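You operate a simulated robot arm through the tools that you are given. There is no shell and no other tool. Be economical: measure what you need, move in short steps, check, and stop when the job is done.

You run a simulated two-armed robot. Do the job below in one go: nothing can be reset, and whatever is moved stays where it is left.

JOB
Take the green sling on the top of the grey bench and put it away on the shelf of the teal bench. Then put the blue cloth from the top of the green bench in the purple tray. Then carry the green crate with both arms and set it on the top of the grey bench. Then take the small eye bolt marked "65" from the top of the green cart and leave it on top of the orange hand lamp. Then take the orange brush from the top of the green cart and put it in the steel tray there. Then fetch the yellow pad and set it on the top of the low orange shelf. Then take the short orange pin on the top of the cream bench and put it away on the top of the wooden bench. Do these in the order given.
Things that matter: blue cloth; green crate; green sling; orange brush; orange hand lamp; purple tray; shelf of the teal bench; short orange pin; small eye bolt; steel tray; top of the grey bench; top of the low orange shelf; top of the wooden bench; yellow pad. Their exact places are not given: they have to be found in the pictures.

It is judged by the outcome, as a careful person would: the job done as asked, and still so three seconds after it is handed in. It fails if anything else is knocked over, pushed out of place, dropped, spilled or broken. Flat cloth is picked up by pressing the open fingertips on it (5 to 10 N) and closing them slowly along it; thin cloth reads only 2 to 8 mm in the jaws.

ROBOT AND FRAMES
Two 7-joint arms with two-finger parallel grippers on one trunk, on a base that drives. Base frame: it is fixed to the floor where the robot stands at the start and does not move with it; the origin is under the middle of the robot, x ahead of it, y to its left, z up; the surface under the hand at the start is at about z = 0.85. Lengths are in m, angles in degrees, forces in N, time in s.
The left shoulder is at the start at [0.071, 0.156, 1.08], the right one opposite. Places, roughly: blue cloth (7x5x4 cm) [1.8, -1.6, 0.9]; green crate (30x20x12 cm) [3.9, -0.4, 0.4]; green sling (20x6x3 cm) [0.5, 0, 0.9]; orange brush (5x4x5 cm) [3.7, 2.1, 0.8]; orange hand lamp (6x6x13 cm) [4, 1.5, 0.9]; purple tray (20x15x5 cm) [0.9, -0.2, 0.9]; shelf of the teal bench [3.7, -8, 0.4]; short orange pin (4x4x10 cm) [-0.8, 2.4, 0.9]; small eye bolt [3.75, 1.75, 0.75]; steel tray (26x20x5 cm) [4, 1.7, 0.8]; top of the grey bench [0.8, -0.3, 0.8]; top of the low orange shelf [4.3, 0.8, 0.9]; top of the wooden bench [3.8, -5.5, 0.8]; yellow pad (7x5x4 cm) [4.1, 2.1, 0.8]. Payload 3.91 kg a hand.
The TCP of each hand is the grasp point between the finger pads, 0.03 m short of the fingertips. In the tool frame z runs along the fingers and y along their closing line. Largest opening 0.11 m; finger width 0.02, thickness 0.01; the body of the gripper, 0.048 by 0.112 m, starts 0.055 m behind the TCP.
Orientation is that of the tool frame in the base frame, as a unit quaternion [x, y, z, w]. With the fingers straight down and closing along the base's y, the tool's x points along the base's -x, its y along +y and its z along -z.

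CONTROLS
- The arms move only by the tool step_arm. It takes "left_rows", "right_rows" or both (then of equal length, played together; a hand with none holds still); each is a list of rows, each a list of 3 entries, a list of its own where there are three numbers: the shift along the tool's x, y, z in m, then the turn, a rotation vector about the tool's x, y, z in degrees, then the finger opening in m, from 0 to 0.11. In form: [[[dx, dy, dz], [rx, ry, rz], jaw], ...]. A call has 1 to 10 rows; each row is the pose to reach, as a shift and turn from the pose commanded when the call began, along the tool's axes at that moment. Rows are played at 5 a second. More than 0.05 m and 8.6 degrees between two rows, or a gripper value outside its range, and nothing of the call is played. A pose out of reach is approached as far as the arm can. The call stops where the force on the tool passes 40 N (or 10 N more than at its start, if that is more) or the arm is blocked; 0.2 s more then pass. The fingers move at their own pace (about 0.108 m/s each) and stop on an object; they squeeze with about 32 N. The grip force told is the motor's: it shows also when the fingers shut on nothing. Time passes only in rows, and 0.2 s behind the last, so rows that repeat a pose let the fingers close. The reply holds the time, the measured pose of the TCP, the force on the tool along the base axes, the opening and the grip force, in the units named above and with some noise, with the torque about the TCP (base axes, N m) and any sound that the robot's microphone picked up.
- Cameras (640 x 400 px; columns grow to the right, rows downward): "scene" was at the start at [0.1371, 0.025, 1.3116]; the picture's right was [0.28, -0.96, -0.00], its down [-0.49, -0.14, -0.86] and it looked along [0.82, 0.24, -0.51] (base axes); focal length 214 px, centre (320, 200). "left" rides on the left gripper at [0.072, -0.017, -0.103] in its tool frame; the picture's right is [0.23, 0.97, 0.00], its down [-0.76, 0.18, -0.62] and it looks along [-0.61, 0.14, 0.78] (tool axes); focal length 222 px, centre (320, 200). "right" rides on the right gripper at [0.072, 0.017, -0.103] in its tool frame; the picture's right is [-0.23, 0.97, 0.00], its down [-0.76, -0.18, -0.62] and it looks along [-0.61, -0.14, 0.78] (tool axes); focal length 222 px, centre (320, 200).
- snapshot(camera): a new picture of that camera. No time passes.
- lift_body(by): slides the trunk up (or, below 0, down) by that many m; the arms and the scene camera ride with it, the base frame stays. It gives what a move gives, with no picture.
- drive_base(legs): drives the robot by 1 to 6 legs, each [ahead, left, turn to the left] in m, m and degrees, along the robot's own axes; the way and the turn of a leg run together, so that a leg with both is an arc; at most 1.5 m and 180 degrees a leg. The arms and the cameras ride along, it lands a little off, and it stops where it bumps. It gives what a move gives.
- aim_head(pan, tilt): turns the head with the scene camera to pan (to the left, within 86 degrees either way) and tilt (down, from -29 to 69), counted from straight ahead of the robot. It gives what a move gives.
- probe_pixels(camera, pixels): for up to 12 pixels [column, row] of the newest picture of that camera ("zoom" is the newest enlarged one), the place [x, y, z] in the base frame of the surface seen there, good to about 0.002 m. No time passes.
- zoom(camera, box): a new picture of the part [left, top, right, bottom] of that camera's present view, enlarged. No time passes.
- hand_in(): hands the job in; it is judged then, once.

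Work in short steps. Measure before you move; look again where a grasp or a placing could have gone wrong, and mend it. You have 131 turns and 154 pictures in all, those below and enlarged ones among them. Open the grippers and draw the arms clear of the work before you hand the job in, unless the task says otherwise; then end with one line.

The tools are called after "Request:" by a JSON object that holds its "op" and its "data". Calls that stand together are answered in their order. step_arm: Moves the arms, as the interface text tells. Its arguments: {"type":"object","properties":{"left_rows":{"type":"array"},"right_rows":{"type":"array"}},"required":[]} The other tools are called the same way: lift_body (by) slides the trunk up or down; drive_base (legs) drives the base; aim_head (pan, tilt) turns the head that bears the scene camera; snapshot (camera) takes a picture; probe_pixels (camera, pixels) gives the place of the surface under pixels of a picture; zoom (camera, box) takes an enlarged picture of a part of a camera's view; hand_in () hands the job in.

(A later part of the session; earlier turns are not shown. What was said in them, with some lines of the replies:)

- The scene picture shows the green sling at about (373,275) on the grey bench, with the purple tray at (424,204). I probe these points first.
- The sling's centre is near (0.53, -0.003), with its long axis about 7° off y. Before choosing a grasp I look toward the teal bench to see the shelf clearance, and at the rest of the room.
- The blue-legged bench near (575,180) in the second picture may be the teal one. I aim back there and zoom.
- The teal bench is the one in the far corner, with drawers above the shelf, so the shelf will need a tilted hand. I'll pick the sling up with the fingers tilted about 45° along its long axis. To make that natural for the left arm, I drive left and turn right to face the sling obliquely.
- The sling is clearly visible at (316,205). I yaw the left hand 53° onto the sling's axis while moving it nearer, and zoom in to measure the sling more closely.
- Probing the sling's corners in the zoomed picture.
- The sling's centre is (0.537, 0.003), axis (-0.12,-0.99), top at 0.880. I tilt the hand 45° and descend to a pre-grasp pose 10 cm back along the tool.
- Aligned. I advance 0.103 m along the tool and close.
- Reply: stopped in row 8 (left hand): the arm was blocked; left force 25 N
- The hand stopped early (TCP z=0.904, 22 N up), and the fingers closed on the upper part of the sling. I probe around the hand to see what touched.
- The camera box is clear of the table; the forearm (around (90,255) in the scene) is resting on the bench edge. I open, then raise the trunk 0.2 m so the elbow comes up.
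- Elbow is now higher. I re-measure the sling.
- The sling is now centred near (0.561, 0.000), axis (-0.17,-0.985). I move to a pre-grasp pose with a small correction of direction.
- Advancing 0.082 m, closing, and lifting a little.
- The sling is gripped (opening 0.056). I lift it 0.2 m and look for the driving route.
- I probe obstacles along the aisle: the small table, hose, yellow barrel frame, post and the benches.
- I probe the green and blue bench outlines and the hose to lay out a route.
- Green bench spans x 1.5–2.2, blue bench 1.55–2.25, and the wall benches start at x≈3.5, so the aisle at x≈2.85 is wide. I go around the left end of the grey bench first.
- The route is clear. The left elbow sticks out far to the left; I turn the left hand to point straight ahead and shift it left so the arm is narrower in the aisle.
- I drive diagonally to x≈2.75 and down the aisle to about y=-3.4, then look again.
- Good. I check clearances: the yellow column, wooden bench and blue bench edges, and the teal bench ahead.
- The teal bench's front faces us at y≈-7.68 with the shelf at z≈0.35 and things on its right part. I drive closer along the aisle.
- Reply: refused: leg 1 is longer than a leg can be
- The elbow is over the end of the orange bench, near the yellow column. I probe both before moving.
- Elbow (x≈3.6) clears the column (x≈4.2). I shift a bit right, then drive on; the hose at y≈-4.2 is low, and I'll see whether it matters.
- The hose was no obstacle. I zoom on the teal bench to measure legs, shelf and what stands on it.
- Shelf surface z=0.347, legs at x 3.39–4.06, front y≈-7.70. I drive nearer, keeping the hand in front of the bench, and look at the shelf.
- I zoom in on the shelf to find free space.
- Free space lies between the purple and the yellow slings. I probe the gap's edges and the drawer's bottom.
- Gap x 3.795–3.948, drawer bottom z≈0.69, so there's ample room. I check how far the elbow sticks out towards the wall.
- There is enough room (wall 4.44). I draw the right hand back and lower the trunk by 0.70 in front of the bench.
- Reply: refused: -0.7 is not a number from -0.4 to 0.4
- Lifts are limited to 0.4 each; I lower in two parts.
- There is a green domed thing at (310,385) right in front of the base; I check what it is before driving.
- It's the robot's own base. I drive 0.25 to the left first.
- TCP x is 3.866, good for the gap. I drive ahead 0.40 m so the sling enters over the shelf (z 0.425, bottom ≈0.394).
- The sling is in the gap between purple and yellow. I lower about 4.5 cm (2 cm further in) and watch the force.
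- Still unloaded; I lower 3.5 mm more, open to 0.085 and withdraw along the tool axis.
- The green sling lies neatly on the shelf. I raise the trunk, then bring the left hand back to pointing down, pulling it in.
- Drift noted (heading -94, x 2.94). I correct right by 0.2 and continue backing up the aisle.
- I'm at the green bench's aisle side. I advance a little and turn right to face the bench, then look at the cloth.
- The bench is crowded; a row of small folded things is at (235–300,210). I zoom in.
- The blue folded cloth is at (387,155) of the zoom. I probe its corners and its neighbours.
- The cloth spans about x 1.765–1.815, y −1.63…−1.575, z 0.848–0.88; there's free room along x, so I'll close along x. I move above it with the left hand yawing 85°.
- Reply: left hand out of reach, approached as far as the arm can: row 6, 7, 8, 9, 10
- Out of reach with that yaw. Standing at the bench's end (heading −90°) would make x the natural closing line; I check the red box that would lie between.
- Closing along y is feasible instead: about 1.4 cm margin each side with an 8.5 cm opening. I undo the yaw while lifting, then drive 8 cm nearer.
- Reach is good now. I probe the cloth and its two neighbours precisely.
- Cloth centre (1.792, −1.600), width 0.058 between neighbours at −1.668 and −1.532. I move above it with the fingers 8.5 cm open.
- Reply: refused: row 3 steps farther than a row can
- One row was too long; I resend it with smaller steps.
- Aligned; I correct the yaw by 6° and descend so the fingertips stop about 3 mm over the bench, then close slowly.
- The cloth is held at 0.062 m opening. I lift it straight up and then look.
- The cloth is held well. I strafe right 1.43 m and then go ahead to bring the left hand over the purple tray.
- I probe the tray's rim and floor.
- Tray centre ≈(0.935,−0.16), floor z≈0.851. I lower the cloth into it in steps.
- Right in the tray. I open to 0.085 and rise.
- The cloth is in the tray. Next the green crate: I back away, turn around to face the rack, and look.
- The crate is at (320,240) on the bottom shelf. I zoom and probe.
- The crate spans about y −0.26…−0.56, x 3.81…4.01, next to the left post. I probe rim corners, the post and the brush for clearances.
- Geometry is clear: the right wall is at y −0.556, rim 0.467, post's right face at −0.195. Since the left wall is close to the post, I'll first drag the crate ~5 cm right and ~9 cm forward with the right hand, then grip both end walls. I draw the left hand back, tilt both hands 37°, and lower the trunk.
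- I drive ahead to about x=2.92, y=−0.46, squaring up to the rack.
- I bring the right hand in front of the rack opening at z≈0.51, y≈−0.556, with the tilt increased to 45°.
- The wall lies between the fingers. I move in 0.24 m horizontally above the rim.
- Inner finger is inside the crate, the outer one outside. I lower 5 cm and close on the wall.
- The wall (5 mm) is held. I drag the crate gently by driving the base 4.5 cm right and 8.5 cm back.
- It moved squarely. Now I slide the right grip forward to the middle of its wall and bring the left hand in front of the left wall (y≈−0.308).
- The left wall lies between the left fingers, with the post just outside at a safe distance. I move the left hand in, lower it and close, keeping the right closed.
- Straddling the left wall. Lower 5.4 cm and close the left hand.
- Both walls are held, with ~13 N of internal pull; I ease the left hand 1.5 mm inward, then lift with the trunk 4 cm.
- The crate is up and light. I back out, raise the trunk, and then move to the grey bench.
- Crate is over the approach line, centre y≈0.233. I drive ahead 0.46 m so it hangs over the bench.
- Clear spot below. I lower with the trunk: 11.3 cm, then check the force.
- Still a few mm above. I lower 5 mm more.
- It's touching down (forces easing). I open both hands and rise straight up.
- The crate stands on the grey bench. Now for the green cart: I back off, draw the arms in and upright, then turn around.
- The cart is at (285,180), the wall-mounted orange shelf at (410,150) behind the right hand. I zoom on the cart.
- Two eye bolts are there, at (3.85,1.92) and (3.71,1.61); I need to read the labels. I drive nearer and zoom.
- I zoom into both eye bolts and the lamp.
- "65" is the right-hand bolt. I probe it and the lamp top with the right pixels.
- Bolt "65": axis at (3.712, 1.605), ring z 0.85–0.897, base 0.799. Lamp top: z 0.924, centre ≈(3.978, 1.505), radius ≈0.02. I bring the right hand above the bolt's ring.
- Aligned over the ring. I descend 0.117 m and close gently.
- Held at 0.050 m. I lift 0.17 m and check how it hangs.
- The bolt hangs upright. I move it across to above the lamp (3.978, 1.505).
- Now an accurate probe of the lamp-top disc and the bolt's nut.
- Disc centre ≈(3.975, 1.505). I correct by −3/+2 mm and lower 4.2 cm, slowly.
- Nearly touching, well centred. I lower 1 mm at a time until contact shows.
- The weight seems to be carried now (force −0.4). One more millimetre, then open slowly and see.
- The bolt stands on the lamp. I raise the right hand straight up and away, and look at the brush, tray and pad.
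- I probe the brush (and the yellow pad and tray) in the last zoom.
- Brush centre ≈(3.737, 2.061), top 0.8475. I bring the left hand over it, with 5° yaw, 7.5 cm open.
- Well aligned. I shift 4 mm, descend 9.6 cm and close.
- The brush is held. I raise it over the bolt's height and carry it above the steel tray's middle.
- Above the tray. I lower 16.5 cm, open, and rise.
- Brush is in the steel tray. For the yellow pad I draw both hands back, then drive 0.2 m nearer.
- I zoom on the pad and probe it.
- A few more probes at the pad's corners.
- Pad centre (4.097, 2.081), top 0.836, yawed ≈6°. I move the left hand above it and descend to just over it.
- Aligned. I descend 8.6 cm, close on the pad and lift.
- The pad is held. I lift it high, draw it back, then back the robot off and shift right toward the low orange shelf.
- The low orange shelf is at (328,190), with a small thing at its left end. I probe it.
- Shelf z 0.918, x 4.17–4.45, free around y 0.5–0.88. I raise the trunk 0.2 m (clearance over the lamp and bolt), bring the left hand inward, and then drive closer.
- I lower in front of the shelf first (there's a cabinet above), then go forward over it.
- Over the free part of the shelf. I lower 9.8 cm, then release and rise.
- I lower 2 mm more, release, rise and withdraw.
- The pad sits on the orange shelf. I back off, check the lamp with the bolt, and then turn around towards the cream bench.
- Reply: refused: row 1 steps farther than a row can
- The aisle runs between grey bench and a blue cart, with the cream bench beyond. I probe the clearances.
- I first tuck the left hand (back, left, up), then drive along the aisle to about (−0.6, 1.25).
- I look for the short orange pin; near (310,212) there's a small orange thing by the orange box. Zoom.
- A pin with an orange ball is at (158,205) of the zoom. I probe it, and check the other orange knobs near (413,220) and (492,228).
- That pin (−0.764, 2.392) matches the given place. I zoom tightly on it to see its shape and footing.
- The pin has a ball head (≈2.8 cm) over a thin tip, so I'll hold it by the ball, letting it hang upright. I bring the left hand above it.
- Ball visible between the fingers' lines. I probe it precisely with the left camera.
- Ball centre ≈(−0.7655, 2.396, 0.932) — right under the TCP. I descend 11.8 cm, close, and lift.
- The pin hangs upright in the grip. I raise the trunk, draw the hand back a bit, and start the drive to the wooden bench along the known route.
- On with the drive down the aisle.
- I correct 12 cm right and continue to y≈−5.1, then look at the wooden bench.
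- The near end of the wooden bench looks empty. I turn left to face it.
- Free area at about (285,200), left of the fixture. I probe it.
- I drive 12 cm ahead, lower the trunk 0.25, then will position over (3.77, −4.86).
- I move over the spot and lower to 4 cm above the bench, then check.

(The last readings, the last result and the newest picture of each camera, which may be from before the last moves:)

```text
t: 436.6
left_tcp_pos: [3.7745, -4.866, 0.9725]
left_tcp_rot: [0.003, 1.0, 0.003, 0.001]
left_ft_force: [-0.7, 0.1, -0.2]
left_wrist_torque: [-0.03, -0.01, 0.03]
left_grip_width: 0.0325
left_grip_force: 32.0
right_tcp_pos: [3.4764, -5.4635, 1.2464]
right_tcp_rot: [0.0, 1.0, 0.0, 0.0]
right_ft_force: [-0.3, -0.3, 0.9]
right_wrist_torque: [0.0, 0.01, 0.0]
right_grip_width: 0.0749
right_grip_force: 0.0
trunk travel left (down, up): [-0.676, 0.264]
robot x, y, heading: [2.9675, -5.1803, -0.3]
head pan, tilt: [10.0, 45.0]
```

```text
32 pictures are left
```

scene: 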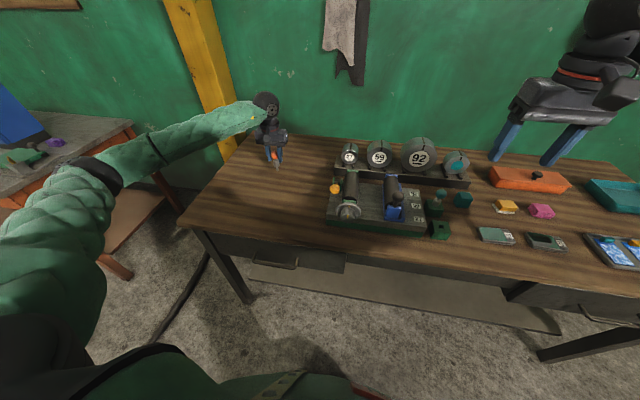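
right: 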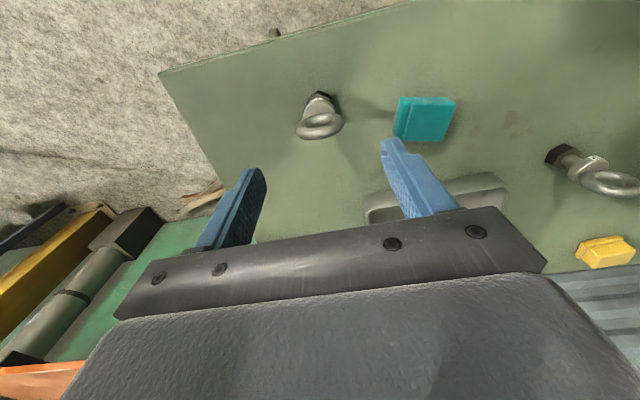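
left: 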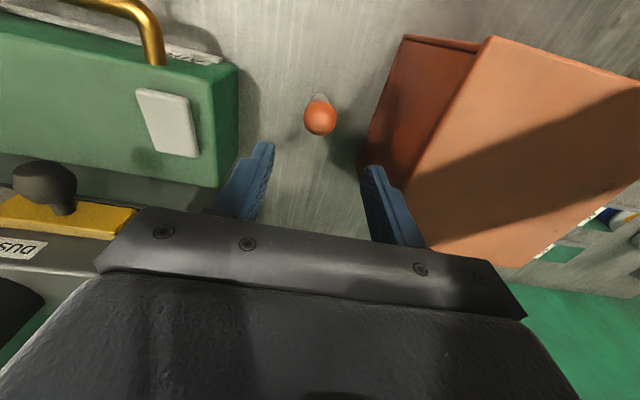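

I lower 4 cm, slowly at the end, and zoom.

Request:
{"op": "step_arm", "data": {"left_rows": [[[0, 0, 0.02], [0, 0, 0], 0.01], [[0, 0, 0.033], [0, 0, 0], 0.01], [[0, 0, 0.038], [0, 0, 0], 0.01], [[0, 0, 0.04], [0, 0, 0], 0.01], [[0, 0, 0.04], [0, 0, 0], 0.01]]}}

Request:
{"op": "zoom", "data": {"camera": "scene", "box": [250, 125, 310, 185]}}

Request:
{"op": "probe_pixels", "data": {"camera": "zoom", "pixels": [[300, 250], [320, 300], [280, 300], [340, 280]]}}

```text
t: 437.8
left_tcp_pos: [3.7768, -4.8644, 0.9297]
left_tcp_rot: [0.003, 1.0, 0.004, 0.001]
left_ft_force: [2.1, 1.0, 1.5]
left_wrist_torque: [0.04, 0.0, -0.01]
left_grip_width: 0.0326
left_grip_force: 31.9
right_tcp_pos: [3.4765, -5.4634, 1.2444]
right_tcp_rot: [-0.001, 1.0, 0.0, 0.0]
right_ft_force: [-0.3, -0.5, -0.9]
right_wrist_torque: [0.0, 0.04, -0.01]
right_grip_width: 0.0748
right_grip_force: 0.0
trunk travel left (down, up): [-0.676, 0.264]
robot x, y, heading: [2.967, -5.1793, 0.1]
head pan, tilt: [10.0, 45.0]
```

```text
6.67 times, centred on (280, 155) of scene
```

zoom: 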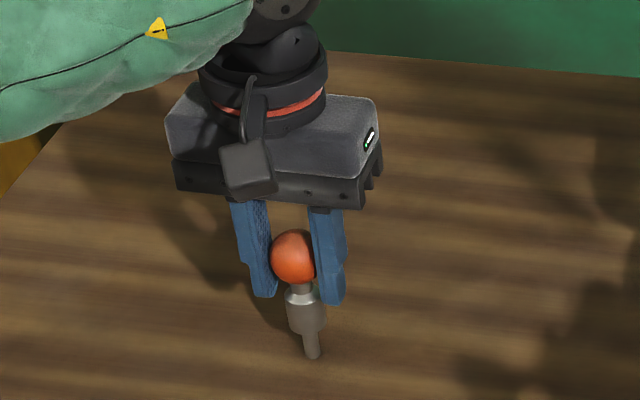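

```text
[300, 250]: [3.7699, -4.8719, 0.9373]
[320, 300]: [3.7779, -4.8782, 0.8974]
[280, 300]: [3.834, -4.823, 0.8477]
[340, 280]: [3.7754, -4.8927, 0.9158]
```

Touching (force +1.5). I check the pin's verticality before releasing.

Request:
{"op": "probe_pixels", "data": {"camera": "zoom", "pixels": [[292, 258], [274, 258], [312, 262], [305, 312], [290, 310], [322, 312], [312, 345], [306, 345], [318, 345]]}}

```text
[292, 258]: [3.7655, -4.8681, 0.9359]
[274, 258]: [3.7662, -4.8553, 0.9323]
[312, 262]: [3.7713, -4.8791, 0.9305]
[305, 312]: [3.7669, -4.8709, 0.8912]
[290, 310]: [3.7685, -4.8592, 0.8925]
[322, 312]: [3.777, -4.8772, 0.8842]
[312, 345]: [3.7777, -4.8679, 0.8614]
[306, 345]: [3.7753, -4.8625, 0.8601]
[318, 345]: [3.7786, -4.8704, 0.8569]
```

The pin is vertical (ball, body and tip all at y≈−4.867). I open slowly in small steps.

Request:
{"op": "step_arm", "data": {"left_rows": [[[0, 0, -0.0005], [0, 0, 0], 0.031], [[0, 0, -0.0005], [0, 0, 0], 0.034], [[0, 0, -0.0005], [0, 0, 0], 0.037], [[0, 0, -0.0005], [0, 0, 0], 0.042], [[0, 0, -0.0005], [0, 0, 0], 0.05], [[0, 0, -0.0005], [0, 0, 0], 0.06], [[0, 0, -0.0005], [0, 0, 0], 0.06]]}}

Request:
{"op": "zoom", "data": {"camera": "scene", "box": [250, 125, 310, 185]}}

```text
t: 439.4
left_tcp_pos: [3.7766, -4.8653, 0.9299]
left_tcp_rot: [0.003, 1.0, 0.004, 0.0]
left_ft_force: [0.5, 0.5, -0.5]
left_wrist_torque: [0.01, -0.01, 0.01]
left_grip_width: 0.0602
left_grip_force: 0.0
right_tcp_pos: [3.4761, -5.4634, 1.2453]
right_tcp_rot: [0.0, 1.0, 0.0, 0.0]
right_ft_force: [-0.5, 0.4, -0.2]
right_wrist_torque: [-0.02, -0.01, -0.01]
right_grip_width: 0.075
right_grip_force: 0.2
trunk travel left (down, up): [-0.676, 0.264]
robot x, y, heading: [2.9653, -5.1811, 0.1]
head pan, tilt: [10.0, 45.0]
```

```text
6.67 times, centred on (280, 155) of scene
```

zoom: 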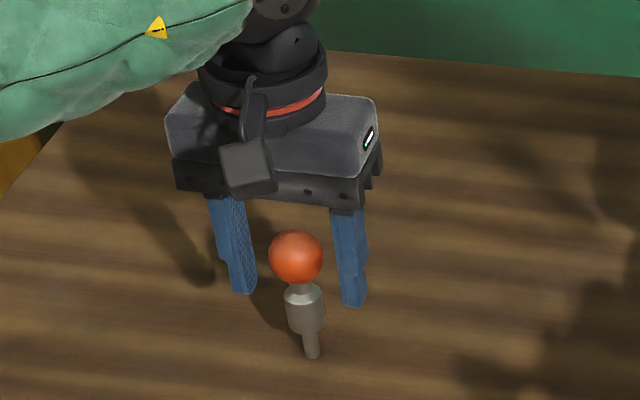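

It stands on its own. I rise straight up, then withdraw and look once more.

Request:
{"op": "step_arm", "data": {"left_rows": [[[0, 0, -0.03], [0, 0, 0], 0.06], [[0, 0, -0.07], [0, 0, 0], 0.06], [[0, 0, -0.11], [0, 0, 0], 0.06], [[0, 0, -0.15], [0, 0, 0], 0.06], [[0, 0, -0.19], [0, 0, 0], 0.06], [[0.04, 0, -0.2], [0, 0, 0], 0.06], [[0.085, 0, -0.2], [0, 0, 0], 0.06], [[0.13, 0, -0.2], [0, 0, 0], 0.06]]}}

Request:
{"op": "zoom", "data": {"camera": "scene", "box": [180, 100, 400, 260]}}

```text
t: 441.2
left_tcp_pos: [3.6457, -4.866, 1.1322]
left_tcp_rot: [0.004, 1.0, 0.004, 0.002]
left_ft_force: [-0.9, 1.0, 0.7]
left_wrist_torque: [0.03, 0.03, 0.03]
left_grip_width: 0.06
left_grip_force: 0.1
right_tcp_pos: [3.475, -5.4623, 1.247]
right_tcp_rot: [0.0, 1.0, 0.001, 0.001]
right_ft_force: [0.1, 0.6, -0.2]
right_wrist_torque: [-0.02, -0.03, 0.02]
right_grip_width: 0.0748
right_grip_force: 0.1
trunk travel left (down, up): [-0.676, 0.264]
robot x, y, heading: [2.9636, -5.179, 0.2]
head pan, tilt: [10.0, 45.0]
```

```text
2.50 times, centred on (290, 180) of scene
```

zoom: 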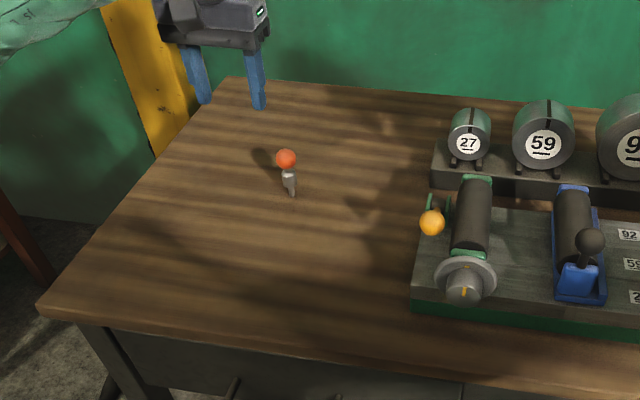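

The pin stands on the wooden bench, away from other things. As a last check I back off slightly and look across at the lamp with the bolt on the cart.

Request:
{"op": "drive_base", "data": {"legs": [[-0.25, 0, 0]]}}

Request:
{"op": "aim_head", "data": {"pan": 79, "tilt": 5}}

Request:
{"op": "snapshot", "data": {"camera": "scene"}}

Request:
{"op": "zoom", "data": {"camera": "scene", "box": [290, 175, 350, 215]}}

```text
t: 442.9
left_tcp_pos: [3.4036, -4.8647, 1.1306]
left_tcp_rot: [0.001, 1.0, 0.004, 0.0]
left_ft_force: [-0.2, -0.8, -0.4]
left_wrist_torque: [-0.02, 0.0, 0.03]
left_grip_width: 0.0602
left_grip_force: 0.1
right_tcp_pos: [3.2341, -5.4624, 1.2459]
right_tcp_rot: [-0.002, 1.0, 0.0, 0.0]
right_ft_force: [-0.6, 0.0, 0.6]
right_wrist_torque: [0.04, -0.02, 0.01]
right_grip_width: 0.0751
right_grip_force: 0.0
trunk travel left (down, up): [-0.676, 0.264]
robot x, y, heading: [2.7212, -5.1797, 0.0]
head pan, tilt: [10.0, 45.0]
```

```text
t: 444.4
left_tcp_pos: [3.404, -4.865, 1.1305]
left_tcp_rot: [0.001, 1.0, 0.004, 0.0]
left_ft_force: [-0.5, 0.1, -0.9]
left_wrist_torque: [-0.01, 0.0, 0.0]
left_grip_width: 0.0599
left_grip_force: 0.0
right_tcp_pos: [3.2367, -5.4626, 1.2462]
right_tcp_rot: [-0.002, 1.0, 0.0, 0.001]
right_ft_force: [-0.3, 0.5, -0.8]
right_wrist_torque: [0.02, -0.04, -0.02]
right_grip_width: 0.0752
right_grip_force: 0.1
trunk travel left (down, up): [-0.676, 0.264]
robot x, y, heading: [2.725, -5.1826, 0.3]
head pan, tilt: [79.0, 5.0]
```

```text
28 pictures are left
```

scene: 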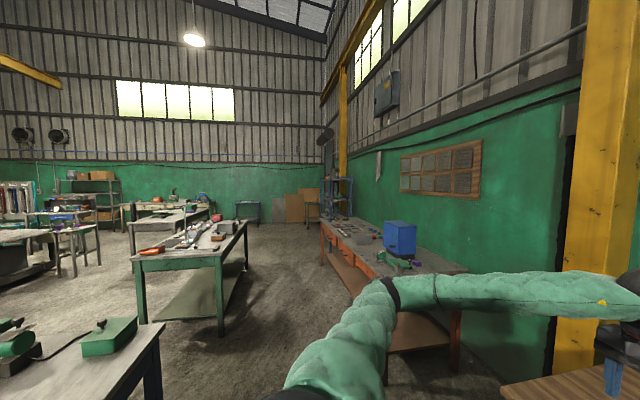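

```text
10.00 times, centred on (320, 195) of scene
```

zoom: 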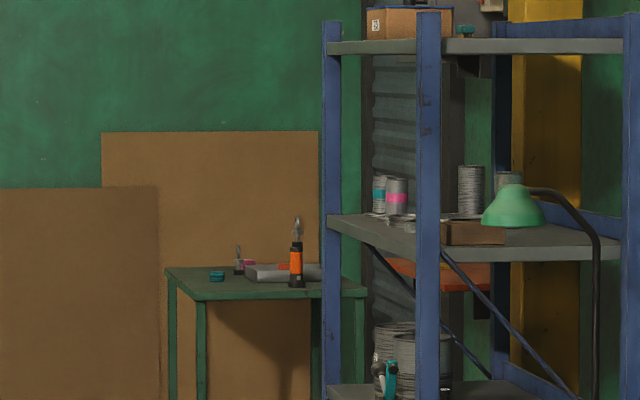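

The zoom shows the bolt still standing on the lamp at (297,240), and everything else is in place. Grippers are open and the arms are clear, so I hand in.

Request:
{"op": "hand_in", "data": {}}

```text
The job is handed in.
```

I did all seven parts in the order given and handed the job in. Each placement was checked in a picture after release, and nothing was seen knocked over or displaced.
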